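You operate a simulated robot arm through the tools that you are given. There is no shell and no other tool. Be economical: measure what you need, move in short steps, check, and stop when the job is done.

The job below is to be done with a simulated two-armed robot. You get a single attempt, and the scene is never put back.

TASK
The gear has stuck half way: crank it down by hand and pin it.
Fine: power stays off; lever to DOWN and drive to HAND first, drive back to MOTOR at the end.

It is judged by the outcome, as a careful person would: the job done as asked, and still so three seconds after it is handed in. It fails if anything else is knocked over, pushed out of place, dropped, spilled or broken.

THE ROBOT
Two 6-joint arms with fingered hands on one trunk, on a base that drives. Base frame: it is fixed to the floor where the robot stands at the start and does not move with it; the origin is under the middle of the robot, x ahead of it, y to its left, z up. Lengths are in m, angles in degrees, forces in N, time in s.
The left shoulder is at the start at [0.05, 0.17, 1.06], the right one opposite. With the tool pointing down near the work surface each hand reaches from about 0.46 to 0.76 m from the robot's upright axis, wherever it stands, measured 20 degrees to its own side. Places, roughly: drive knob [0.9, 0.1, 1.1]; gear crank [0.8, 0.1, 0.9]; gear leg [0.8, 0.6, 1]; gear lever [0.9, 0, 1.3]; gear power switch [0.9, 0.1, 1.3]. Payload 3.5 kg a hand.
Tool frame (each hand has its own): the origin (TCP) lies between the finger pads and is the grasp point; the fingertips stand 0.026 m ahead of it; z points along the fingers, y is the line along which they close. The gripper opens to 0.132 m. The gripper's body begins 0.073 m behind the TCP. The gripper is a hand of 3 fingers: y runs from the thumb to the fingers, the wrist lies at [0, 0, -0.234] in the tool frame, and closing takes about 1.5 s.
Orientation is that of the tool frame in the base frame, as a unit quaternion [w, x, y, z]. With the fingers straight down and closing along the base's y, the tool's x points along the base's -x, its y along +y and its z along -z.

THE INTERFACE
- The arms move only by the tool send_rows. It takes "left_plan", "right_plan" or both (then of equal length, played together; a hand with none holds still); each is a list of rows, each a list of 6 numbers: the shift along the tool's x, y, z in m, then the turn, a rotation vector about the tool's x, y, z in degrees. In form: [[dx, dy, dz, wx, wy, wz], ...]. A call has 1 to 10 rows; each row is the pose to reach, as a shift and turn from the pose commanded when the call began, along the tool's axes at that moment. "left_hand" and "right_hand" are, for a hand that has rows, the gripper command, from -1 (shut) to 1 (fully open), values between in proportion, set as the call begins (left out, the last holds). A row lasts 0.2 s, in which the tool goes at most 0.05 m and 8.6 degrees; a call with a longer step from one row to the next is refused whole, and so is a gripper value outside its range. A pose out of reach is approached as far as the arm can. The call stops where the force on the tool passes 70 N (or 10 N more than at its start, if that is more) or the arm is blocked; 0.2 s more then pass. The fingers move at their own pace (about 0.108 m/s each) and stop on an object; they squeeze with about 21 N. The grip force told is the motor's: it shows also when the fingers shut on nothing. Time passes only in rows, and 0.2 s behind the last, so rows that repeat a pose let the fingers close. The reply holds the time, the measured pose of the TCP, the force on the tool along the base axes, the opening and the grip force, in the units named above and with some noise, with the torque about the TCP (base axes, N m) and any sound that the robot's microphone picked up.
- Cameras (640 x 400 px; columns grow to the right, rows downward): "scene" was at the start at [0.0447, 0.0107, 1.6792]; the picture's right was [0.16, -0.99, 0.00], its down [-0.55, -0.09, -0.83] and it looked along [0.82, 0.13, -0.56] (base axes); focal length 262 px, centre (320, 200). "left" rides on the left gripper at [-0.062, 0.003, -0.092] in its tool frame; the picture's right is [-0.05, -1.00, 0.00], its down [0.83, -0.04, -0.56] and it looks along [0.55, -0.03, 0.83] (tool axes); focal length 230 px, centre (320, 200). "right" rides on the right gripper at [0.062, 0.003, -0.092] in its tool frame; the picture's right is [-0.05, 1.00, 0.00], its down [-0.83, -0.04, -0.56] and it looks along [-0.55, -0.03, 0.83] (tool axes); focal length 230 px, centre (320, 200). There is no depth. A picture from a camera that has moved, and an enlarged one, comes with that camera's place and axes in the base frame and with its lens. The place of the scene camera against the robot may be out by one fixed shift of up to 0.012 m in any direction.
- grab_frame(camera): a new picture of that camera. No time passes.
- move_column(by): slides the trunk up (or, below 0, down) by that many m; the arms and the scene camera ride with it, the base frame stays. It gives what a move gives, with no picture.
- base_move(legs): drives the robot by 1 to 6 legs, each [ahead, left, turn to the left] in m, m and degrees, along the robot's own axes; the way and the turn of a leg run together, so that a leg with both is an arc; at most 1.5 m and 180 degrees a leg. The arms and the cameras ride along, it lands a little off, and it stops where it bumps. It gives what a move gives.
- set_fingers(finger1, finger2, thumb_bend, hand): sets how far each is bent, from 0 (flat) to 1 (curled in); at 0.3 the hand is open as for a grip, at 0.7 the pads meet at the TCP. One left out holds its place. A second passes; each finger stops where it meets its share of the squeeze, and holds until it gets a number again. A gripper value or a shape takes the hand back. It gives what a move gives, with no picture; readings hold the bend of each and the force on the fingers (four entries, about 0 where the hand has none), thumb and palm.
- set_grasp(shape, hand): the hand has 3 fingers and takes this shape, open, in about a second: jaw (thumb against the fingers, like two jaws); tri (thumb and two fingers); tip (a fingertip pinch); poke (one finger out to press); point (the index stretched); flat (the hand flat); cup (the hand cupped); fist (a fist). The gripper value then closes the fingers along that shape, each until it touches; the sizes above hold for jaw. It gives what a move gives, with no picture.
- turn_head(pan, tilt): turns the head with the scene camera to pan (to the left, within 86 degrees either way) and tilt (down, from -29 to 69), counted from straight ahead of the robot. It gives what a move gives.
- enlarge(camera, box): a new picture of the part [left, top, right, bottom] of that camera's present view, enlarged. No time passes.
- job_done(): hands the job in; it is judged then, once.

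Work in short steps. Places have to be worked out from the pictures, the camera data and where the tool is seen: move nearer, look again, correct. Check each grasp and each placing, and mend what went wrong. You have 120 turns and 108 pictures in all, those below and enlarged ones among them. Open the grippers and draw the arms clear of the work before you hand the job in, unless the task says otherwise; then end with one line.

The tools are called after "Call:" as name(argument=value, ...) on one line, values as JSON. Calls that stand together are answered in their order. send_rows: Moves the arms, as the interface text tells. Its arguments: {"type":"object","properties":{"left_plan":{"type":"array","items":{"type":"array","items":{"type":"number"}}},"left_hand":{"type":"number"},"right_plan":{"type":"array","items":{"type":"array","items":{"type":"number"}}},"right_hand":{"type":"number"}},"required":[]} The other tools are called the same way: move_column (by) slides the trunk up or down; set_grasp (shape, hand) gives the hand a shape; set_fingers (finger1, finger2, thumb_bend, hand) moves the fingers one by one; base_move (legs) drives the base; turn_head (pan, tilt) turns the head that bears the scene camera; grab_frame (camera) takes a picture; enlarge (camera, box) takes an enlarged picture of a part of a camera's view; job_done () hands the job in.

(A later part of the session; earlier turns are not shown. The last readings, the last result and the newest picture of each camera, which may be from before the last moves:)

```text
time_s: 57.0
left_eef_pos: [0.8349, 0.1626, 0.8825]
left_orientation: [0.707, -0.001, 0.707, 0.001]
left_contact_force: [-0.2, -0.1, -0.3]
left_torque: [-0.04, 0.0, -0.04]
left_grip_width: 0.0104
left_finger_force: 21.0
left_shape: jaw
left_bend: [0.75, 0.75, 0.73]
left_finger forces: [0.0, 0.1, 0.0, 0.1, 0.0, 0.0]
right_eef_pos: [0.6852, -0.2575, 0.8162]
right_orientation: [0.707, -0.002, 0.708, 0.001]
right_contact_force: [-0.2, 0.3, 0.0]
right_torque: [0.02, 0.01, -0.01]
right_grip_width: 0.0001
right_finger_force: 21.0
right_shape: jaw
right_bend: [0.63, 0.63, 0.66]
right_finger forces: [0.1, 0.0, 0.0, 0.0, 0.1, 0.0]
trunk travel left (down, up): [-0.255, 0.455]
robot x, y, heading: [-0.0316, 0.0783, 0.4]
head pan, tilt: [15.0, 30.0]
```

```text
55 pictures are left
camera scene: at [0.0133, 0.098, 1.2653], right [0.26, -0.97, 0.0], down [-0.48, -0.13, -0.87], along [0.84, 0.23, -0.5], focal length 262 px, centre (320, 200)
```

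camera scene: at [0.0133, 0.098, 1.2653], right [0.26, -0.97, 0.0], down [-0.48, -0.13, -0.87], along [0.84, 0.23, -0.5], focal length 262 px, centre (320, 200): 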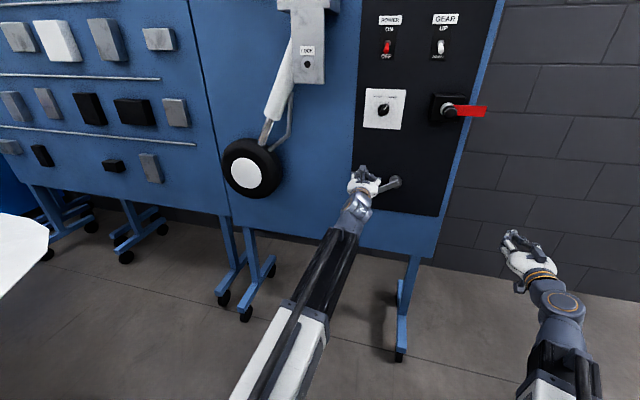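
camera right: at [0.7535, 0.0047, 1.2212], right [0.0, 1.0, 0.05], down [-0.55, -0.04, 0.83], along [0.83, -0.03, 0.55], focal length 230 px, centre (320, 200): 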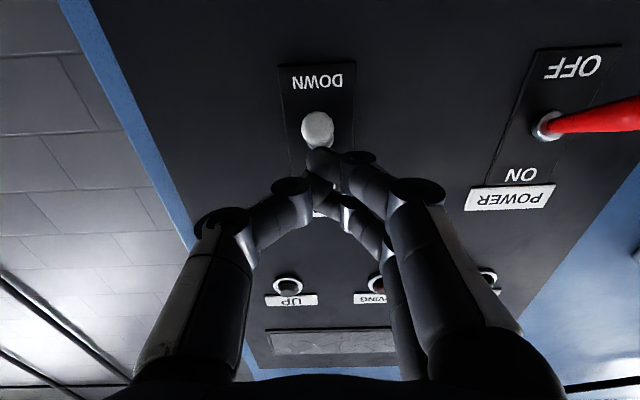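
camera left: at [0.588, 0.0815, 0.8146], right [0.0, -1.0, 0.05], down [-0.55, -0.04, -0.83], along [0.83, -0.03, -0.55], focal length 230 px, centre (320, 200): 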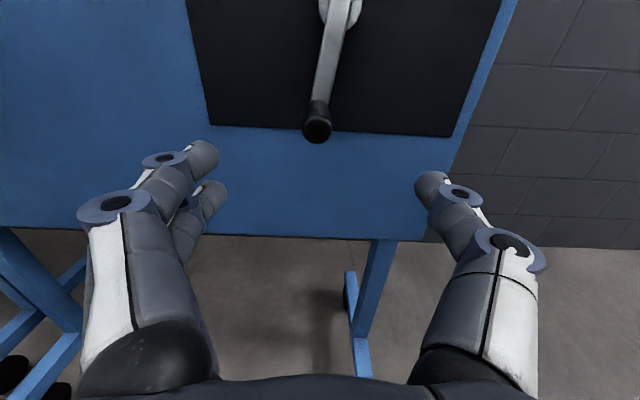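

The jaw slipped off the handle on the vertical stretch (width 0.010, no force). I look, then re-grip with the "tri" shape, which holds from three sides.

Call:
grab_frame(camera="left")

Call:
send_rows(left_plan=[[0, 0, -0.03, 0, 0, 0], [0, 0, -0.07, 0, 0, 0], [0, 0, -0.11, 0, 0, 0], [0, 0, -0.14, 0, 0, 0]])

Call:
set_grasp(hand="left", shape="tri")

Call:
grab_frame(camera="left")

```text
54 pictures are left
camera left: at [0.7436, 0.1657, 0.9449], right [0.0, -1.0, 0.05], down [-0.55, -0.04, -0.83], along [0.83, -0.03, -0.55], focal length 230 px, centre (320, 200)
```

left: 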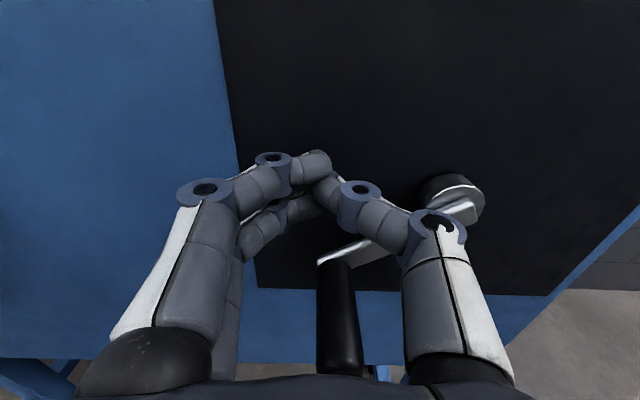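

```text
time_s: 58.0
left_eef_pos: [0.6952, 0.1578, 0.8851]
left_orientation: [0.708, 0.002, 0.706, -0.002]
left_contact_force: [-0.4, -0.5, 0.6]
left_torque: [0.0, -0.01, -0.02]
left_grip_width: 0.0104
left_finger_force: 20.6
left_shape: jaw
left_bend: [0.75, 0.75, 0.73]
left_finger forces: [0.0, 0.0, 0.0, 0.0, 0.0, 0.1]
right_eef_pos: [0.6845, -0.2599, 0.8158]
right_orientation: [0.706, -0.002, 0.708, 0.001]
right_contact_force: [0.7, -0.7, -0.4]
right_torque: [0.01, -0.02, 0.05]
right_grip_width: 0.0001
right_finger_force: 20.9
right_shape: jaw
right_bend: [0.63, 0.63, 0.66]
right_finger forces: [0.0, 0.0, 0.0, 0.1, 0.0, 0.1]
trunk travel left (down, up): [-0.255, 0.455]
robot x, y, heading: [-0.0325, 0.0752, -0.1]
head pan, tilt: [15.0, 30.0]
```

```text
time_s: 58.9
left_eef_pos: [0.6958, 0.1596, 0.8835]
left_orientation: [0.707, 0.001, 0.707, -0.001]
left_contact_force: [-0.8, 0.2, -0.3]
left_torque: [-0.01, 0.02, 0.01]
left_grip_width: 0.132
left_finger_force: 0.0
left_shape: tri
left_bend: [0.3, 0.3, 0.3]
left_finger forces: [0.0, 0.1, 0.0, 0.1, 0.0, 0.0]
right_eef_pos: [0.684, -0.2589, 0.8155]
right_orientation: [0.706, -0.002, 0.708, 0.001]
right_contact_force: [-0.3, -0.2, 0.2]
right_torque: [0.0, 0.01, -0.04]
right_grip_width: 0.0
right_finger_force: 21.3
right_shape: jaw
right_bend: [0.63, 0.63, 0.66]
right_finger forces: [0.0, 0.0, 0.1, 0.0, 0.1, 0.0]
trunk travel left (down, up): [-0.255, 0.455]
robot x, y, heading: [-0.0312, 0.0793, 0.2]
head pan, tilt: [15.0, 30.0]
```

```text
53 pictures are left
camera left: at [0.6036, 0.1628, 0.9454], right [0.0, -1.0, 0.05], down [-0.55, -0.04, -0.83], along [0.83, -0.03, -0.55], focal length 230 px, centre (320, 200)
```

left: 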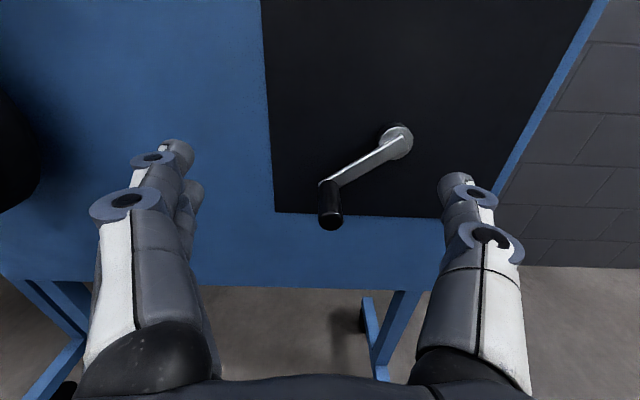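

The handle is at a≈235° (0.143, 0.794) and held its place. I'll grip with the hand rolled so the fingers close along the direction of travel, and roll along with the crank. Next I move to it with roll +55°.

Call:
send_rows(left_plan=[[0.013, -0.003, 0, 0, 0, 8], [0.026, -0.006, 0, 0, 0, 16], [0.039, -0.009, 0, 0, 0, 24], [0.052, -0.012, 0, 0, 0, 32], [0.065, -0.014, 0, 0, 0, 40], [0.078, -0.016, 0, 0, 0, 48], [0.0895, -0.0166, 0, 0, 0, 55], [0.0895, -0.0166, 0.02, 0, 0, 55]])

Call:
grab_frame(camera="left")

```text
time_s: 60.7
left_eef_pos: [0.7146, 0.1404, 0.7947]
left_orientation: [0.628, 0.327, 0.626, 0.326]
left_contact_force: [0.1, 0.4, 1.2]
left_torque: [-0.02, 0.0, 0.04]
left_grip_width: 0.1319
left_finger_force: 0.1
left_shape: tri
left_bend: [0.3, 0.3, 0.3]
left_finger forces: [0.1, 0.0, 0.0, 0.1, 0.1, 0.0]
right_eef_pos: [0.6845, -0.2568, 0.8152]
right_orientation: [0.707, -0.001, 0.707, 0.001]
right_contact_force: [0.1, -0.2, 0.9]
right_torque: [-0.01, 0.01, -0.03]
right_grip_width: 0.0001
right_finger_force: 21.4
right_shape: jaw
right_bend: [0.63, 0.63, 0.66]
right_finger forces: [0.0, 0.0, 0.1, 0.1, 0.1, 0.0]
trunk travel left (down, up): [-0.255, 0.455]
robot x, y, heading: [-0.0297, 0.0783, 0.3]
head pan, tilt: [15.0, 30.0]
```

```text
52 pictures are left
camera left: at [0.6231, 0.0927, 0.8328], right [0.0, -0.61, -0.79], down [-0.55, 0.66, -0.51], along [0.83, 0.44, -0.34], focal length 230 px, centre (320, 200)
```

left: 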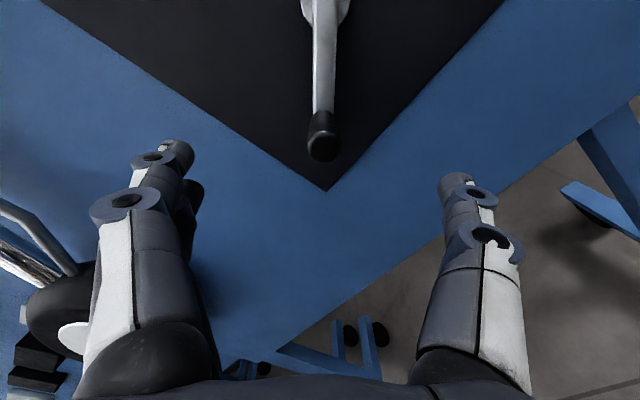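

Well aligned. I advance and grip.

Call:
send_rows(left_plan=[[0.005, -0.001, 0.04, 0, 0, 0], [0.006, -0.001, 0.08, 0, 0, 0], [0.006, -0.001, 0.122, 0, 0, 0]])

Call:
send_rows(left_plan=[[0, 0, 0, 0, 0, 0], [0, 0, 0, 0, 0, 0], [0, 0, 0, 0, 0, 0], [0, 0, 0, 0, 0, 0], [0, 0, 0, 0, 0, 0], [0, 0, 0, 0, 0, 0]], left_hand=-1)

Call:
grab_frame(camera="left")

```text
time_s: 61.5
left_eef_pos: [0.8382, 0.1438, 0.7912]
left_orientation: [0.628, 0.327, 0.626, 0.326]
left_contact_force: [-0.3, 0.0, -0.2]
left_torque: [-0.01, 0.0, 0.0]
left_grip_width: 0.1319
left_finger_force: 0.0
left_shape: tri
left_bend: [0.3, 0.3, 0.3]
left_finger forces: [0.0, 0.0, 0.1, 0.0, 0.0, 0.0]
right_eef_pos: [0.6851, -0.2576, 0.815]
right_orientation: [0.707, 0.0, 0.707, 0.0]
right_contact_force: [0.2, 0.5, -0.2]
right_torque: [-0.01, 0.02, 0.01]
right_grip_width: 0.0
right_finger_force: 20.9
right_shape: jaw
right_bend: [0.63, 0.63, 0.66]
right_finger forces: [0.0, 0.1, 0.0, 0.1, 0.0, 0.0]
trunk travel left (down, up): [-0.255, 0.455]
robot x, y, heading: [-0.0316, 0.0754, -0.0]
head pan, tilt: [15.0, 30.0]
```

```text
time_s: 62.9
left_eef_pos: [0.8384, 0.1435, 0.791]
left_orientation: [0.628, 0.327, 0.627, 0.326]
left_contact_force: [1.5, -0.4, -0.2]
left_torque: [-0.04, -0.02, 0.0]
left_grip_width: 0.0174
left_finger_force: 20.5
left_shape: tri
left_bend: [0.72, 0.71, 0.7]
left_finger forces: [9.1, 8.9, 0.0, 0.0, 19.2, 0.0]
right_eef_pos: [0.684, -0.2587, 0.8153]
right_orientation: [0.707, -0.001, 0.707, 0.001]
right_contact_force: [0.4, -0.1, -0.4]
right_torque: [0.02, -0.02, 0.0]
right_grip_width: 0.0
right_finger_force: 20.8
right_shape: jaw
right_bend: [0.63, 0.63, 0.66]
right_finger forces: [0.0, 0.1, 0.0, 0.0, 0.0, 0.1]
trunk travel left (down, up): [-0.255, 0.455]
robot x, y, heading: [-0.0322, 0.0802, 0.2]
head pan, tilt: [15.0, 30.0]
```

```text
51 pictures are left
camera left: at [0.7458, 0.0957, 0.8287], right [0.0, -0.62, -0.79], down [-0.55, 0.66, -0.51], along [0.83, 0.43, -0.34], focal length 230 px, centre (320, 200)
```

left: 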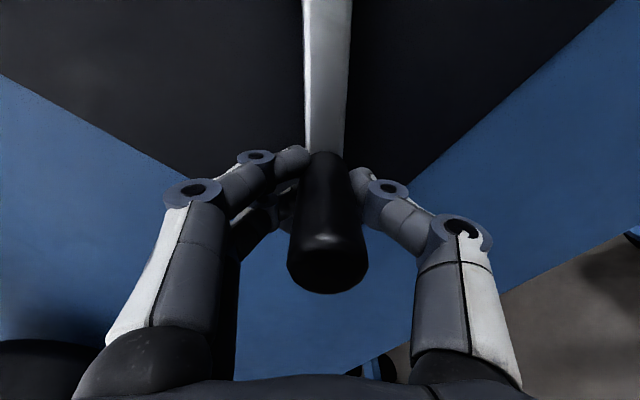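

Gripped along the travel direction. I crank 85° with the roll following.

Call:
send_rows(left_plan=[[-0.0011, 0.0148, 0, 0, 0, 8.5], [-0.0044, 0.0292, 0, 0, 0, 17], [-0.0097, 0.0431, 0, 0, 0, 25.5], [-0.0171, 0.0559, 0, 0, 0, 34], [-0.0263, 0.0676, 0, 0, 0, 42.5], [-0.0371, 0.0777, 0, 0, 0, 51], [-0.0492, 0.0862, 0, 0, 0, 59.5], [-0.0625, 0.0927, 0, 0, 0, 68], [-0.0767, 0.0972, 0, 0, 0, 76.5], [-0.0913, 0.0996, 0, 0, 0, 85]])

Call:
grab_frame(camera="left")

```text
time_s: 65.1
left_eef_pos: [0.8405, 0.109, 0.8999]
left_orientation: [0.243, 0.649, 0.245, 0.678]
left_contact_force: [-0.8, -0.4, -0.3]
left_torque: [0.0, -0.03, 0.02]
left_grip_width: 0.0103
left_finger_force: 21.4
left_shape: tri
left_bend: [0.74, 0.74, 0.74]
left_finger forces: [0.1, 0.0, 0.0, 0.0, 0.0, 0.0]
left hand out of reach, approached as far as the arm can: row 9, 10
right_eef_pos: [0.6843, -0.2576, 0.816]
right_orientation: [0.706, -0.001, 0.708, 0.001]
right_contact_force: [0.1, 1.0, -0.1]
right_torque: [0.02, -0.01, 0.0]
right_grip_width: 0.0002
right_finger_force: 20.9
right_shape: jaw
right_bend: [0.63, 0.63, 0.66]
right_finger forces: [0.0, 0.1, 0.1, 0.0, 0.1, 0.0]
trunk travel left (down, up): [-0.255, 0.455]
robot x, y, heading: [-0.0332, 0.0753, 0.2]
head pan, tilt: [15.0, 30.0]
```

```text
50 pictures are left
camera left: at [0.7497, 0.065, 0.8517], right [0.01, 0.73, -0.69], down [-0.59, 0.56, 0.58], along [0.81, 0.4, 0.43], focal length 230 px, centre (320, 200)
```

left: 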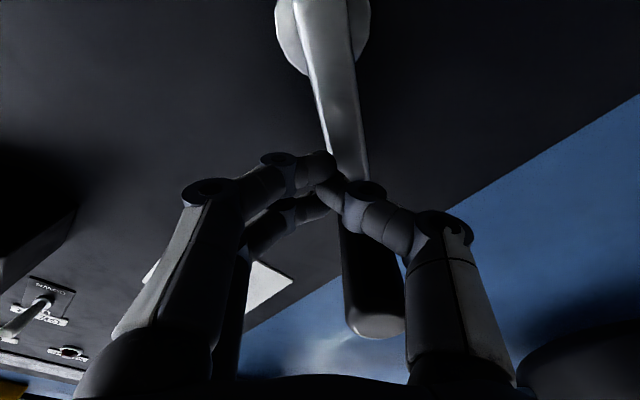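

Rolling works up to about 125°; near that limit the hand drifted inward and slipped off. I back off straight, then unroll to grip afresh.

Call:
send_rows(left_plan=[[0, 0, 0, 0, 0, 0], [0, 0, -0.03, 0, 0, 0], [0, 0, -0.07, 0, 0, 0], [0, 0, -0.11, 0, 0, 0], [0, 0, -0.14, 0, 0, -8], [0, 0, -0.14, 0, 0, -16], [0, 0, -0.14, 0, 0, -24], [0, 0, -0.14, 0, 0, -32], [0, 0, -0.14, 0, 0, -40], [0, 0, -0.14, 0, 0, -48]], left_hand=0)

Call:
send_rows(left_plan=[[0, 0, 0, 0, 0, -8.5], [0, 0, 0, 0, 0, -17], [0, 0, 0, 0, 0, -25.5], [0, 0, 0, 0, 0, -34], [0, 0, 0, 0, 0, -42.5], [0, 0, 0, 0, 0, -51], [0, 0, 0, 0, 0, -59.5], [0, 0, 0, 0, 0, -68], [0, 0, 0, 0, 0, -76.5], [0, 0, 0, 0, 0, -85]])

Call:
grab_frame(camera="left")

Call:
grab_frame(camera="scene")

```text
time_s: 67.3
left_eef_pos: [0.6973, 0.1114, 0.8997]
left_orientation: [0.493, 0.509, 0.49, 0.507]
left_contact_force: [0.4, 0.5, -0.2]
left_torque: [0.05, -0.01, -0.02]
left_grip_width: 0.0656
left_finger_force: 0.0
left_shape: tri
left_bend: [0.73, 0.73, 0.7]
left_finger forces: [0.1, 0.1, 0.0, 0.0, 0.1, 0.0]
left hand out of reach, approached as far as the arm can: row 2, 3, 4
right_eef_pos: [0.6844, -0.2577, 0.8158]
right_orientation: [0.707, -0.001, 0.707, 0.001]
right_contact_force: [0.1, 0.3, 0.4]
right_torque: [-0.02, 0.03, 0.0]
right_grip_width: 0.0002
right_finger_force: 20.5
right_shape: jaw
right_bend: [0.63, 0.63, 0.66]
right_finger forces: [0.0, 0.1, 0.0, 0.1, 0.1, 0.0]
trunk travel left (down, up): [-0.255, 0.455]
robot x, y, heading: [-0.0296, 0.0786, -0.2]
head pan, tilt: [15.0, 30.0]
```

```text
time_s: 69.5
left_eef_pos: [0.6982, 0.1113, 0.8991]
left_orientation: [0.706, 0.043, 0.705, 0.042]
left_contact_force: [0.7, 0.1, 0.0]
left_torque: [-0.03, 0.0, 0.0]
left_grip_width: 0.0654
left_finger_force: 0.0
left_shape: tri
left_bend: [0.73, 0.73, 0.7]
left_finger forces: [0.0, 0.0, 0.0, 0.0, 0.1, 0.1]
right_eef_pos: [0.6847, -0.258, 0.8156]
right_orientation: [0.707, -0.002, 0.708, 0.001]
right_contact_force: [-0.4, -0.1, 0.7]
right_torque: [0.02, 0.01, -0.02]
right_grip_width: 0.0001
right_finger_force: 20.9
right_shape: jaw
right_bend: [0.63, 0.63, 0.66]
right_finger forces: [0.0, 0.1, 0.0, 0.0, 0.0, 0.1]
trunk travel left (down, up): [-0.255, 0.455]
robot x, y, heading: [-0.0305, 0.0753, -0.2]
head pan, tilt: [15.0, 30.0]
```

```text
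49 pictures are left
camera left: at [0.6061, 0.1077, 0.961], right [0.0, -1.0, -0.07], down [-0.55, 0.06, -0.83], along [0.83, 0.04, -0.55], focal length 230 px, centre (320, 200)
```

left: 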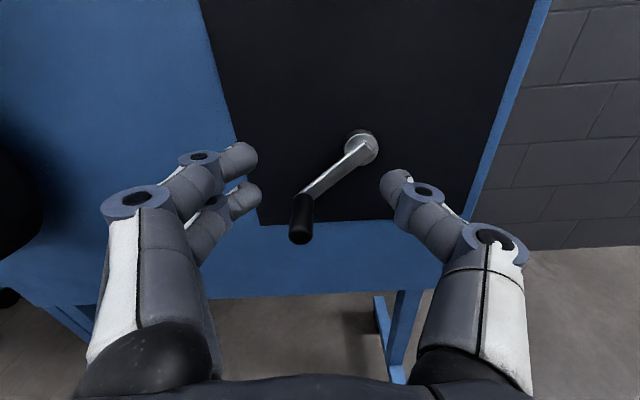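

```text
48 pictures are left
camera scene: at [0.0133, 0.0977, 1.2654], right [0.26, -0.97, 0.0], down [-0.48, -0.13, -0.87], along [0.84, 0.23, -0.5], focal length 262 px, centre (320, 200)
```

scene: 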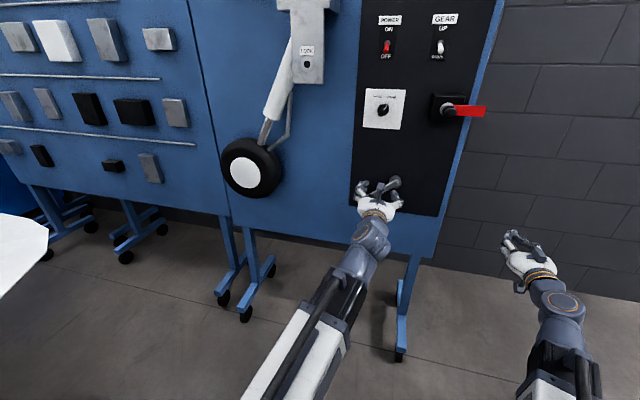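

The handle went back to about 235° when I released, so gripping and re-gripping is inefficient. I'll push it like a peg instead: fingers closed, placed just behind the handle (a≈200°) and carried around the circle, with no re-gripping.

Call:
send_rows(left_plan=[[0.035, -0.008, 0, 0, 0, -2], [0.07, -0.016, 0, 0, 0, -4], [0.105, -0.024, 0, 0, 0, -6], [0.14, -0.031, 0, 0, 0, -7], [0.14, -0.031, 0, 0, 0, -7], [0.14, -0.031, 0, 0, 0, -7]], left_hand=-1)

Call:
grab_frame(camera="left")

```text
time_s: 70.9
left_eef_pos: [0.698, 0.0986, 0.7579]
left_orientation: [0.708, 0.001, 0.707, -0.001]
left_contact_force: [1.1, 0.9, -0.5]
left_torque: [-0.02, 0.0, 0.02]
left_grip_width: 0.0
left_finger_force: 20.6
left_shape: tri
left_bend: [0.64, 0.64, 0.66]
left_finger forces: [0.1, 0.0, 0.0, 0.0, 0.0, 0.0]
right_eef_pos: [0.6852, -0.2579, 0.8167]
right_orientation: [0.706, -0.002, 0.708, 0.001]
right_contact_force: [0.5, 0.4, -0.2]
right_torque: [0.01, -0.01, -0.01]
right_grip_width: 0.0
right_finger_force: 20.9
right_shape: jaw
right_bend: [0.63, 0.63, 0.66]
right_finger forces: [0.0, 0.0, 0.1, 0.1, 0.0, 0.0]
trunk travel left (down, up): [-0.255, 0.455]
robot x, y, heading: [-0.0311, 0.079, 0.2]
head pan, tilt: [15.0, 30.0]
```

```text
47 pictures are left
camera left: at [0.6048, 0.1023, 0.8186], right [0.0, -1.0, 0.05], down [-0.55, -0.04, -0.83], along [0.83, -0.03, -0.55], focal length 230 px, centre (320, 200)
```

left: 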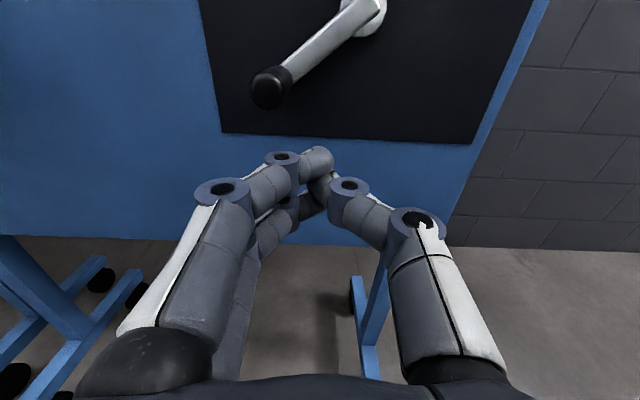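

Clear. I insert the closed fingers below and behind the handle.

Call:
send_rows(left_plan=[[0, -0.005, 0.045, 0, 0, 0], [0, -0.005, 0.09, 0, 0, 0], [0, -0.005, 0.13, 0, 0, 0], [0, -0.005, 0.14, 0, 0, 0]])

Call:
grab_frame(camera="left")

```text
time_s: 71.9
left_eef_pos: [0.8389, 0.0929, 0.7591]
left_orientation: [0.707, 0.0, 0.707, 0.0]
left_contact_force: [0.2, 0.0, 1.2]
left_torque: [-0.03, 0.01, -0.01]
left_grip_width: 0.0
left_finger_force: 21.1
left_shape: tri
left_bend: [0.64, 0.64, 0.66]
left_finger forces: [0.0, 0.0, 0.0, 0.1, 0.1, 0.0]
right_eef_pos: [0.685, -0.2586, 0.8156]
right_orientation: [0.707, -0.002, 0.708, 0.002]
right_contact_force: [0.7, 0.5, 0.7]
right_torque: [0.03, 0.02, 0.02]
right_grip_width: 0.0
right_finger_force: 21.2
right_shape: jaw
right_bend: [0.63, 0.63, 0.66]
right_finger forces: [0.0, 0.1, 0.0, 0.0, 0.1, 0.0]
trunk travel left (down, up): [-0.255, 0.455]
robot x, y, heading: [-0.0328, 0.0807, 0.2]
head pan, tilt: [15.0, 30.0]
```

```text
46 pictures are left
camera left: at [0.7464, 0.0968, 0.8188], right [0.0, -1.0, 0.05], down [-0.55, -0.04, -0.83], along [0.83, -0.03, -0.55], focal length 230 px, centre (320, 200)
```

left: 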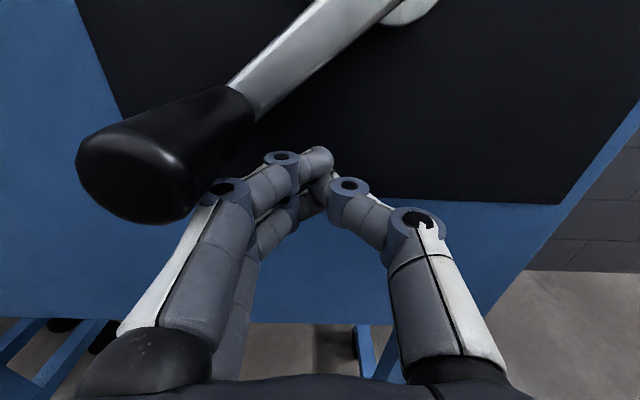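

The fingers sit right behind the handle. I push along the circle 100°.

Call:
send_rows(left_plan=[[-0.0142, 0.0311, 0, 0, 0, 0], [-0.04, 0.0543, 0, 0, 0, 0], [-0.0722, 0.0673, 0, 0, 0, 0], [-0.1069, 0.0685, 0, 0, 0, 0], [-0.14, 0.0578, 0, 0, 0, 0]])

Call:
grab_frame(camera="left")

Call:
grab_frame(camera="scene")

```text
time_s: 73.1
left_eef_pos: [0.839, 0.1505, 0.8973]
left_orientation: [0.707, 0.002, 0.707, -0.002]
left_contact_force: [0.2, 0.2, -2.6]
left_torque: [0.0, 0.02, -0.01]
left_grip_width: 0.0002
left_finger_force: 21.2
left_shape: tri
left_bend: [0.63, 0.64, 0.66]
left_finger forces: [0.0, 0.1, 0.0, 0.0, 1.2, 0.0]
right_eef_pos: [0.6858, -0.2576, 0.8155]
right_orientation: [0.707, -0.002, 0.708, 0.001]
right_contact_force: [-0.2, -0.6, -0.8]
right_torque: [-0.01, 0.04, 0.01]
right_grip_width: 0.0
right_finger_force: 20.9
right_shape: jaw
right_bend: [0.63, 0.63, 0.66]
right_finger forces: [0.0, 0.0, 0.0, 0.0, 0.0, 0.0]
trunk travel left (down, up): [-0.255, 0.455]
robot x, y, heading: [-0.0295, 0.076, -0.1]
head pan, tilt: [15.0, 30.0]
```

```text
45 pictures are left
camera left: at [0.7474, 0.1538, 0.9587], right [0.0, -1.0, 0.05], down [-0.55, -0.04, -0.83], along [0.83, -0.03, -0.55], focal length 230 px, centre (320, 200)
```

left: 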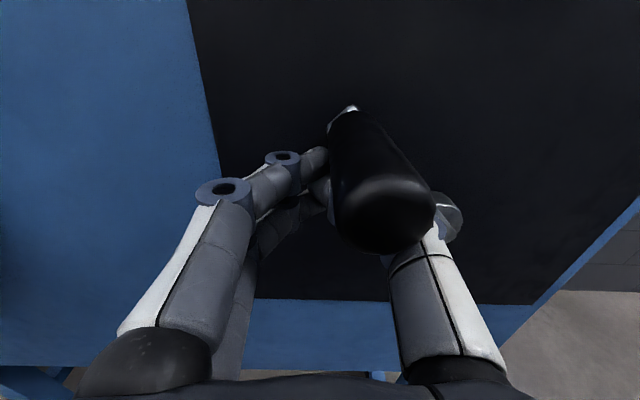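

```text
44 pictures are left
camera scene: at [0.0138, 0.0978, 1.2653], right [0.26, -0.97, 0.0], down [-0.48, -0.13, -0.87], along [0.84, 0.23, -0.5], focal length 262 px, centre (320, 200)
```

scene: 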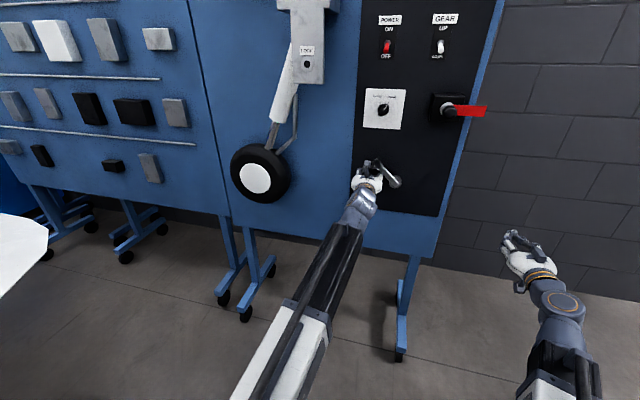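

The handle rides on the fingers with only a few newtons, and the leg advanced. I continue over the top.

Call:
send_rows(left_plan=[[-0.0273, -0.0214, 0, 0, 0, 0], [-0.0457, -0.0508, 0, 0, 0, 0], [-0.0529, -0.0848, 0, 0, 0, 0], [-0.0481, -0.1192, 0, 0, 0, 0], [-0.0318, -0.1499, 0, 0, 0, 0]])

Call:
grab_frame(camera="left")

```text
time_s: 73.8
left_eef_pos: [0.841, 0.0835, 0.9283]
left_orientation: [0.697, -0.001, 0.717, 0.006]
left_contact_force: [-0.6, -0.4, -21.3]
left_torque: [0.61, -0.75, 0.05]
left_grip_width: 0.0001
left_finger_force: 21.3
left_shape: tri
left_bend: [0.63, 0.63, 0.66]
left_finger forces: [0.0, 0.0, 0.1, 0.0, 21.1, 0.0]
right_eef_pos: [0.6854, -0.257, 0.815]
right_orientation: [0.706, -0.002, 0.708, 0.001]
right_contact_force: [0.2, 0.0, 0.3]
right_torque: [-0.01, 0.0, -0.04]
right_grip_width: 0.0001
right_finger_force: 20.6
right_shape: jaw
right_bend: [0.63, 0.63, 0.66]
right_finger forces: [0.0, 0.0, 0.0, 0.0, 0.0, 0.0]
trunk travel left (down, up): [-0.255, 0.455]
robot x, y, heading: [-0.0328, 0.0735, 0.1]
head pan, tilt: [15.0, 30.0]
stopped in row 3 (left hand): the force on the tool passed its limit at 80 N (the readings are from after the stop); the commanded pose is now the measured one
```

```text
43 pictures are left
camera left: at [0.7505, 0.0851, 0.9918], right [0.01, -1.0, 0.04], down [-0.58, -0.04, -0.82], along [0.82, -0.02, -0.58], focal length 230 px, centre (320, 200)
```

left: 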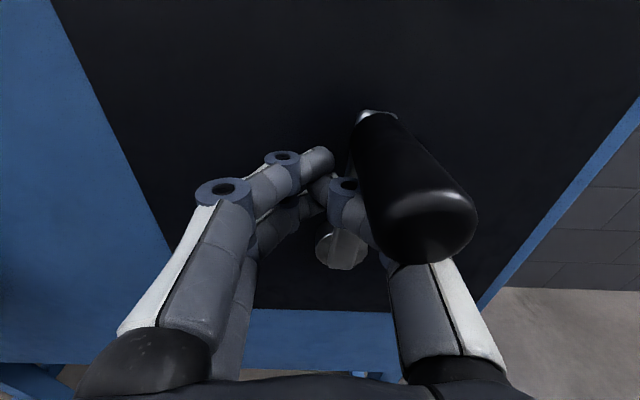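

The handle is just past the top (a≈365°) and my fingers were under it. I shift left, up, and then push it right and down the far side.

Call:
send_rows(left_plan=[[0.008, 0.0, 0, 0, -0.5, 0], [0.008, 0.02, 0, 0, -1, 0], [0.0, 0.038, 0, 0, -1.6, 0], [-0.022, 0.038, 0, 0, -1.6, 0], [-0.027, 0.003, 0, 0, -1.6, 0], [-0.022, -0.033, 0, 0, -1.6, 0], [-0.002, -0.063, 0, 0, -1.6, 0], [0.023, -0.0885, 0, 0, -1.6, 0]])

Call:
grab_frame(camera="left")

Call:
grab_frame(camera="scene")

```text
time_s: 74.8
left_eef_pos: [0.8407, 0.1141, 0.9253]
left_orientation: [0.701, 0.002, 0.714, 0.006]
left_contact_force: [-0.7, -5.2, -18.1]
left_torque: [0.56, -0.55, 0.21]
left_grip_width: 0.0001
left_finger_force: 20.6
left_shape: tri
left_bend: [0.64, 0.64, 0.67]
left_finger forces: [0.0, 0.0, 0.1, 0.1, 20.2, 0.1]
right_eef_pos: [0.6848, -0.2586, 0.8147]
right_orientation: [0.706, -0.002, 0.708, 0.001]
right_contact_force: [0.8, 0.4, 0.6]
right_torque: [-0.03, 0.0, 0.02]
right_grip_width: 0.0002
right_finger_force: 20.7
right_shape: jaw
right_bend: [0.63, 0.63, 0.66]
right_finger forces: [0.0, 0.1, 0.0, 0.0, 0.1, 0.1]
trunk travel left (down, up): [-0.255, 0.455]
robot x, y, heading: [-0.0344, 0.0794, 0.3]
head pan, tilt: [15.0, 30.0]
stopped in row 4 (left hand): the force on the tool passed its limit at 112 N (the readings are from after the stop); the commanded pose is now the measured one
```

```text
42 pictures are left
camera left: at [0.7489, 0.1172, 0.9883], right [0.01, -1.0, 0.04], down [-0.57, -0.04, -0.82], along [0.82, -0.02, -0.57], focal length 230 px, centre (320, 200)
```

left: 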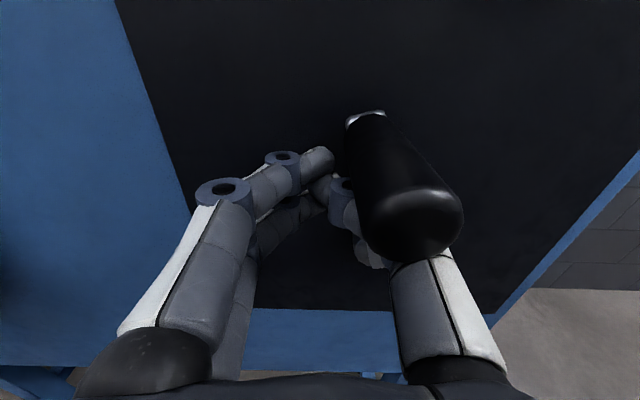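

```text
41 pictures are left
camera scene: at [0.0145, 0.0969, 1.2654], right [0.26, -0.97, 0.0], down [-0.48, -0.13, -0.87], along [0.84, 0.23, -0.5], focal length 262 px, centre (320, 200)
```

scene: 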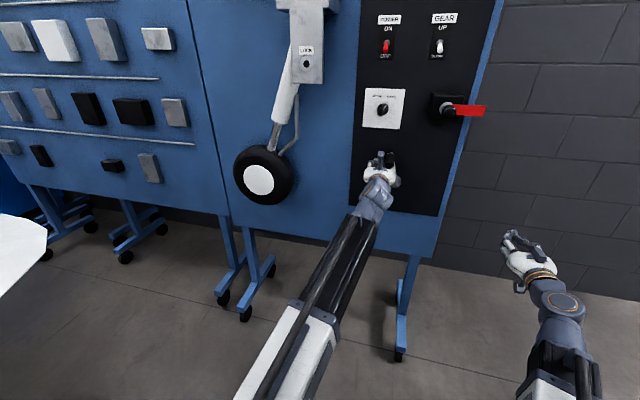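

The handle followed the thumb back to about 344°. It rests to the upper right of my fingers, so I push right at constant height instead of up.

Call:
send_rows(left_plan=[[0.004, -0.018, 0, 0, 0, 0], [0.004, -0.036, 0, 0, 0, 0], [0.007, -0.054, 0, 0, 0, 0], [0.012, -0.072, 0, 0, 0, 0], [0.02, -0.09, 0, 0, 0, 0], [0.03, -0.108, 0, 0, 0, 0]])

Call:
grab_frame(camera="left")

```text
time_s: 76.2
left_eef_pos: [0.8379, 0.0085, 0.8984]
left_orientation: [0.703, 0.001, 0.711, 0.006]
left_contact_force: [-0.3, 0.9, -0.1]
left_torque: [-0.04, 0.02, -0.01]
left_grip_width: 0.0
left_finger_force: 20.7
left_shape: tri
left_bend: [0.64, 0.64, 0.67]
left_finger forces: [0.0, 0.0, 0.0, 0.1, 0.0, 0.1]
right_eef_pos: [0.6835, -0.2598, 0.8153]
right_orientation: [0.707, -0.001, 0.708, 0.001]
right_contact_force: [0.4, 0.3, 0.0]
right_torque: [0.01, 0.02, -0.02]
right_grip_width: 0.0
right_finger_force: 20.9
right_shape: jaw
right_bend: [0.63, 0.63, 0.66]
right_finger forces: [0.1, 0.0, 0.0, 0.0, 0.1, 0.1]
trunk travel left (down, up): [-0.255, 0.455]
robot x, y, heading: [-0.0317, 0.076, 0.1]
head pan, tilt: [15.0, 30.0]
```

```text
40 pictures are left
camera left: at [0.7467, 0.0106, 0.9605], right [0.01, -1.0, 0.04], down [-0.57, -0.04, -0.82], along [0.82, -0.02, -0.56], focal length 230 px, centre (320, 200)
```

left: 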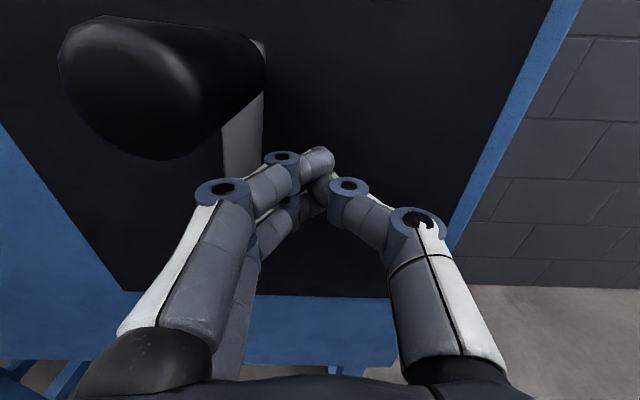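

My fingers slid under; the handle stayed at about 371° (0.045, 0.951). I back out, go to its left, and re-enter to push it right.

Call:
send_rows(left_plan=[[0, 0, -0.045, 0, 0, 0], [0, 0, -0.09, 0, 0, 0], [0, 0, -0.125, 0, 0, 0], [-0.02, 0.04, -0.125, 0, 0, 0], [-0.04, 0.08, -0.125, 0, 0, 0], [-0.052, 0.107, -0.125, 0, 0, 0], [-0.052, 0.107, -0.08, 0, 0, 0], [-0.052, 0.107, -0.04, 0, 0, 0], [-0.052, 0.107, 0, 0, 0, 0]])

Call:
grab_frame(camera="left")

```text
time_s: 78.2
left_eef_pos: [0.8394, 0.1156, 0.9522]
left_orientation: [0.703, 0.002, 0.711, 0.006]
left_contact_force: [-0.5, -0.2, 0.1]
left_torque: [0.07, 0.03, 0.04]
left_grip_width: 0.0
left_finger_force: 21.4
left_shape: tri
left_bend: [0.64, 0.64, 0.67]
left_finger forces: [0.1, 0.1, 0.0, 0.0, 0.1, 0.0]
right_eef_pos: [0.6847, -0.2599, 0.8147]
right_orientation: [0.707, -0.001, 0.708, 0.0]
right_contact_force: [0.4, -0.6, 0.2]
right_torque: [0.01, 0.0, -0.02]
right_grip_width: 0.0
right_finger_force: 21.3
right_shape: jaw
right_bend: [0.63, 0.63, 0.66]
right_finger forces: [0.0, 0.0, 0.0, 0.1, 0.0, 0.0]
trunk travel left (down, up): [-0.255, 0.455]
robot x, y, heading: [-0.0293, 0.0794, 0.1]
head pan, tilt: [15.0, 30.0]
```

```text
39 pictures are left
camera left: at [0.7482, 0.1168, 1.0151], right [0.01, -1.0, 0.04], down [-0.57, -0.04, -0.82], along [0.82, -0.02, -0.56], focal length 230 px, centre (320, 200)
```

left: 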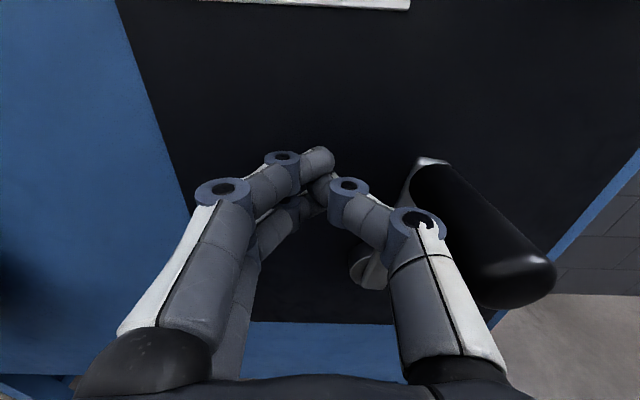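

The handle is on the right of my fingers now. I push it over and down the right side.

Call:
send_rows(left_plan=[[0.0, -0.0356, 0, 0, 0, 0], [0.002, -0.0706, 0, 0, 0, 0], [0.015, -0.1006, 0, 0, 0, 0], [0.038, -0.1256, 0, 0, 0, 0], [0.068, -0.1426, 0, 0, 0, 0]])

Call:
grab_frame(camera="left")

Call:
grab_frame(camera="scene")

```text
time_s: 79.4
left_eef_pos: [0.8397, -0.0261, 0.8822]
left_orientation: [0.703, 0.003, 0.711, 0.005]
left_contact_force: [0.2, 0.5, -0.1]
left_torque: [-0.02, -0.02, 0.03]
left_grip_width: 0.0001
left_finger_force: 21.2
left_shape: tri
left_bend: [0.64, 0.64, 0.67]
left_finger forces: [0.1, 0.0, 0.1, 0.0, 0.0, 0.0]
right_eef_pos: [0.683, -0.2575, 0.8173]
right_orientation: [0.707, -0.001, 0.707, 0.0]
right_contact_force: [0.6, 0.5, 0.3]
right_torque: [-0.01, 0.0, 0.03]
right_grip_width: 0.0002
right_finger_force: 21.5
right_shape: jaw
right_bend: [0.63, 0.63, 0.66]
right_finger forces: [0.0, 0.0, 0.0, 0.1, 0.1, 0.0]
trunk travel left (down, up): [-0.255, 0.455]
robot x, y, heading: [-0.0298, 0.0762, -0.0]
head pan, tilt: [15.0, 30.0]
```

```text
38 pictures are left
camera left: at [0.7481, -0.0246, 0.9445], right [0.01, -1.0, 0.04], down [-0.57, -0.04, -0.82], along [0.82, -0.02, -0.56], focal length 230 px, centre (320, 200)
```

left: 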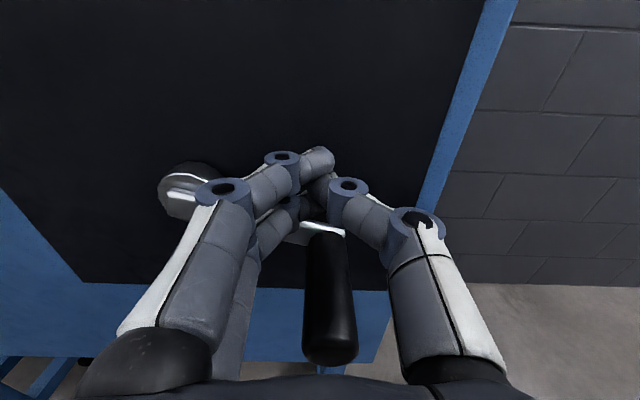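

```text
37 pictures are left
camera scene: at [0.0125, 0.0975, 1.2654], right [0.26, -0.97, 0.0], down [-0.48, -0.13, -0.87], along [0.84, 0.23, -0.5], focal length 262 px, centre (320, 200)
```

scene: 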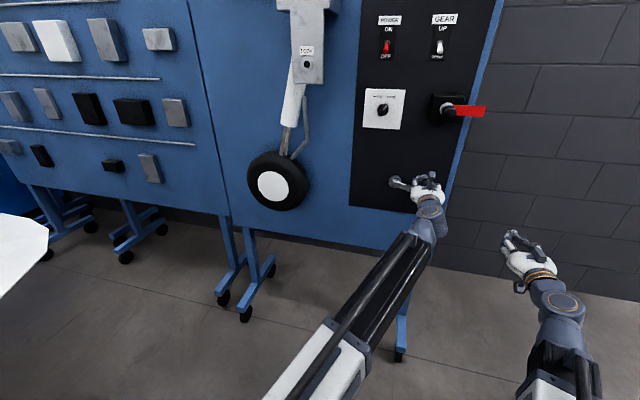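

It works: the leg advanced clearly. I carry on through the bottom and up the left side.

Call:
send_rows(left_plan=[[0.0302, -0.0114, 0, 0, 0, 0], [0.0642, -0.0054, 0, 0, 0, 0], [0.0942, 0.012, 0, 0, 0, 0], [0.1168, 0.0386, 0, 0, 0, 0], [0.1287, 0.0712, 0, 0, 0, 0], [0.1287, 0.106, 0, 0, 0, 0], [0.1168, 0.1386, 0, 0, 0, 0]])

Call:
grab_frame(camera="left")

```text
time_s: 80.5
left_eef_pos: [0.8369, 0.0257, 0.7815]
left_orientation: [0.712, 0.005, 0.702, 0.008]
left_contact_force: [0.2, -0.2, 26.9]
left_torque: [0.99, 0.97, -0.02]
left_grip_width: 0.0003
left_finger_force: 20.7
left_shape: tri
left_bend: [0.64, 0.64, 0.67]
left_finger forces: [0.0, 26.0, 0.1, 0.0, 0.0, 0.0]
right_eef_pos: [0.6824, -0.2587, 0.8182]
right_orientation: [0.707, -0.001, 0.707, 0.0]
right_contact_force: [0.2, 0.4, 0.3]
right_torque: [-0.03, -0.02, -0.02]
right_grip_width: 0.0001
right_finger_force: 21.1
right_shape: jaw
right_bend: [0.63, 0.63, 0.66]
right_finger forces: [0.0, 0.0, 0.0, 0.1, 0.0, 0.0]
trunk travel left (down, up): [-0.255, 0.455]
robot x, y, heading: [-0.0331, 0.0765, 0.1]
head pan, tilt: [15.0, 30.0]
stopped in row 5 (left hand): the force on the tool passed its limit at 80 N (the readings are from after the stop); the commanded pose is now the measured one
```

```text
36 pictures are left
camera left: at [0.7432, 0.028, 0.8423], right [0.0, -1.0, 0.03], down [-0.54, -0.03, -0.84], along [0.84, -0.01, -0.54], focal length 230 px, centre (320, 200)
```

left: 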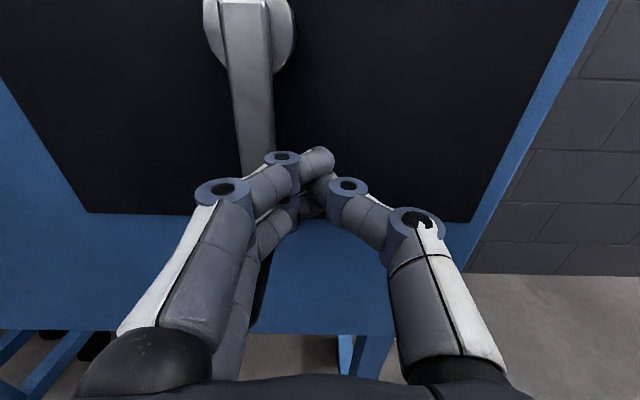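

The handle is at the bottom (about 178°) under my fingers, mirroring the top. I back out, go to its lower right, and re-enter.

Call:
send_rows(left_plan=[[-0.01, -0.005, 0, 0, 0, 0], [-0.01, -0.005, -0.045, 0, 0, 0], [-0.01, -0.005, -0.09, 0, 0, 0], [-0.01, -0.005, -0.125, 0, 0.6, 0], [0.02, -0.025, -0.125, 0, 1, 0], [0.034, -0.034, -0.125, 0, 1, 0], [0.034, -0.034, -0.08, 0, 1, 0], [0.034, -0.034, -0.04, 0, 1, 0], [0.034, -0.034, 0, 0, 1, 0]])

Call:
grab_frame(camera="left")

```text
time_s: 82.5
left_eef_pos: [0.842, -0.0065, 0.7403]
left_orientation: [0.703, 0.005, 0.711, 0.007]
left_contact_force: [-0.3, -0.2, 0.1]
left_torque: [0.0, 0.02, 0.01]
left_grip_width: 0.0001
left_finger_force: 20.8
left_shape: tri
left_bend: [0.64, 0.64, 0.67]
left_finger forces: [0.0, 0.0, 0.0, 0.0, 0.0, 0.0]
right_eef_pos: [0.6838, -0.259, 0.8166]
right_orientation: [0.706, -0.002, 0.708, 0.001]
right_contact_force: [-0.6, -0.4, 0.5]
right_torque: [0.0, -0.01, 0.0]
right_grip_width: 0.0
right_finger_force: 21.0
right_shape: jaw
right_bend: [0.63, 0.63, 0.66]
right_finger forces: [0.1, 0.1, 0.0, 0.0, 0.1, 0.0]
trunk travel left (down, up): [-0.255, 0.455]
robot x, y, heading: [-0.0329, 0.0783, 0.0]
head pan, tilt: [15.0, 30.0]
```

```text
35 pictures are left
camera left: at [0.7503, -0.0051, 0.8016], right [0.0, -1.0, 0.03], down [-0.56, -0.03, -0.82], along [0.83, -0.02, -0.56], focal length 230 px, centre (320, 200)
```

left: 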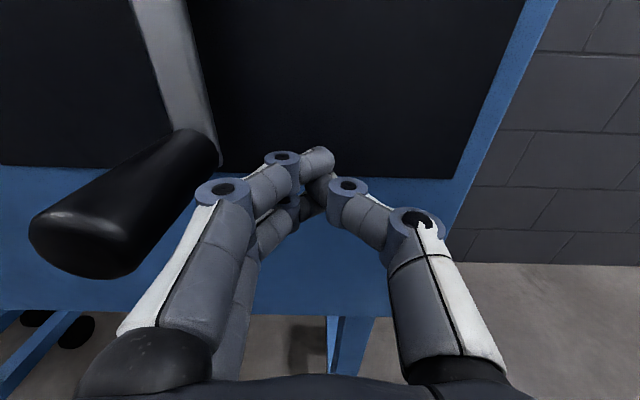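

Good position. I push left and up the left side.

Call:
send_rows(left_plan=[[-0.0017, 0.0345, 0, 0, 0, 0], [-0.0077, 0.0665, 0, 0, 0, 0], [-0.0167, 0.0995, 0, 0, 0, 0], [-0.0329, 0.1306, 0, 0, 0, 0], [-0.0587, 0.1538, 0, 0, 0, 0], [-0.0909, 0.1668, 0, 0, 0, 0], [-0.1256, 0.168, 0, 0, 0, 0], [-0.1587, 0.1573, 0, 0, 0, 0]])

Call:
grab_frame(camera="left")

Call:
grab_frame(camera="scene")

```text
time_s: 84.3
left_eef_pos: [0.8381, 0.1488, 0.9018]
left_orientation: [0.703, 0.006, 0.712, 0.006]
left_contact_force: [0.1, -2.4, -5.5]
left_torque: [0.11, 0.0, 0.02]
left_grip_width: 0.0001
left_finger_force: 20.9
left_shape: tri
left_bend: [0.64, 0.64, 0.67]
left_finger forces: [0.0, 0.0, 0.1, 0.0, 4.4, 0.0]
right_eef_pos: [0.686, -0.2592, 0.8154]
right_orientation: [0.707, -0.001, 0.707, 0.001]
right_contact_force: [-0.3, 0.2, -0.2]
right_torque: [-0.03, -0.02, 0.0]
right_grip_width: 0.0001
right_finger_force: 21.2
right_shape: jaw
right_bend: [0.63, 0.63, 0.66]
right_finger forces: [0.0, 0.0, 0.0, 0.1, 0.0, 0.0]
trunk travel left (down, up): [-0.255, 0.455]
robot x, y, heading: [-0.0313, 0.077, -0.0]
head pan, tilt: [15.0, 30.0]
```

```text
34 pictures are left
camera left: at [0.7472, 0.1508, 0.9642], right [0.0, -1.0, 0.04], down [-0.57, -0.03, -0.82], along [0.82, -0.02, -0.57], focal length 230 px, centre (320, 200)
```

left: 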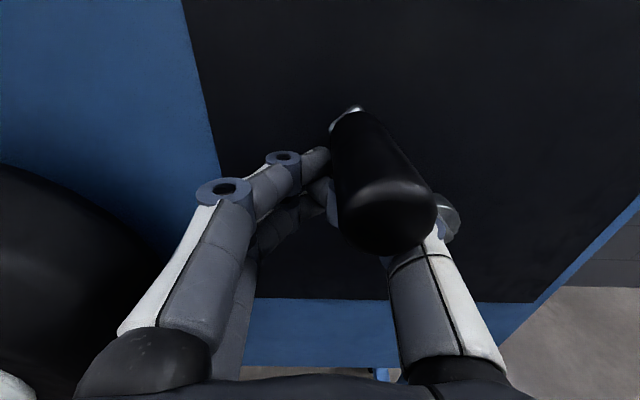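

```text
33 pictures are left
camera scene: at [0.0134, 0.0975, 1.2653], right [0.26, -0.97, 0.0], down [-0.48, -0.13, -0.87], along [0.84, 0.23, -0.5], focal length 262 px, centre (320, 200)
```

scene: 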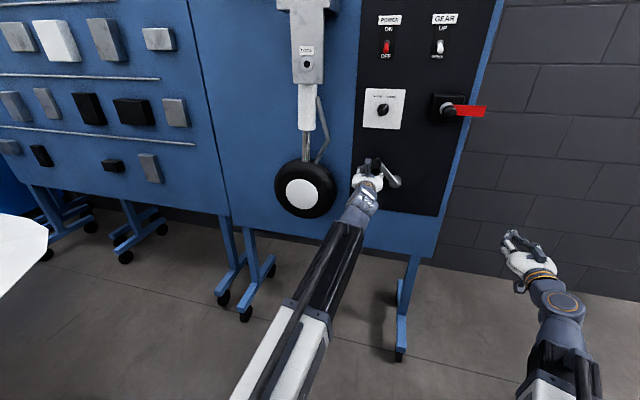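

The leg is nearly vertical now. I keep pushing carefully toward the top, watching for the end stop.

Call:
send_rows(left_plan=[[-0.014, -0.008, 0, 0, 0, 0], [-0.022, -0.022, 0, 0, 0, 0], [-0.025, -0.038, 0, 0, 0, 0], [-0.025, -0.052, 0, 0, 0, 0]])

Call:
enlarge(camera="scene", box=[250, 0, 450, 230])

Call:
grab_frame(camera="left")

```text
time_s: 85.3
left_eef_pos: [0.84, 0.097, 0.9271]
left_orientation: [0.704, 0.004, 0.711, 0.007]
left_contact_force: [0.0, 1.0, -2.3]
left_torque: [0.07, -0.06, -0.03]
left_grip_width: 0.0
left_finger_force: 21.2
left_shape: tri
left_bend: [0.64, 0.64, 0.67]
left_finger forces: [0.1, 0.1, 0.0, 0.0, 2.3, 0.1]
right_eef_pos: [0.6849, -0.2589, 0.8159]
right_orientation: [0.706, -0.001, 0.708, 0.0]
right_contact_force: [0.8, -0.2, -0.1]
right_torque: [0.02, -0.02, 0.03]
right_grip_width: 0.0001
right_finger_force: 21.5
right_shape: jaw
right_bend: [0.63, 0.63, 0.66]
right_finger forces: [0.0, 0.0, 0.0, 0.0, 0.0, 0.0]
trunk travel left (down, up): [-0.255, 0.455]
robot x, y, heading: [-0.0309, 0.0762, 0.2]
head pan, tilt: [15.0, 30.0]
```

```text
1.74 times, centred on (350, 115) of scene
camera zoom: at [0.0131, 0.0979, 1.2655], right [0.26, -0.97, 0.0], down [-0.48, -0.13, -0.87], along [0.84, 0.23, -0.5], focal length 455 px, centre (268, 348)
```

zoom: 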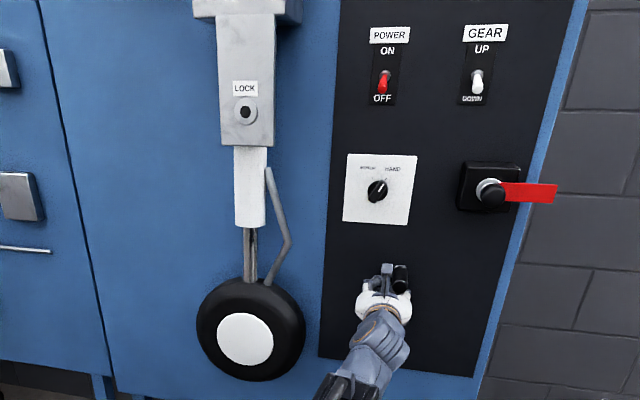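

```text
31 pictures are left
camera left: at [0.7484, 0.098, 0.9898], right [0.0, -1.0, 0.04], down [-0.56, -0.03, -0.83], along [0.83, -0.02, -0.56], focal length 230 px, centre (320, 200)
```

left: 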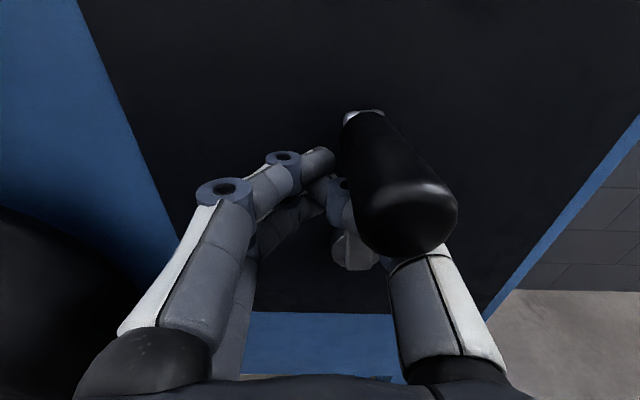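

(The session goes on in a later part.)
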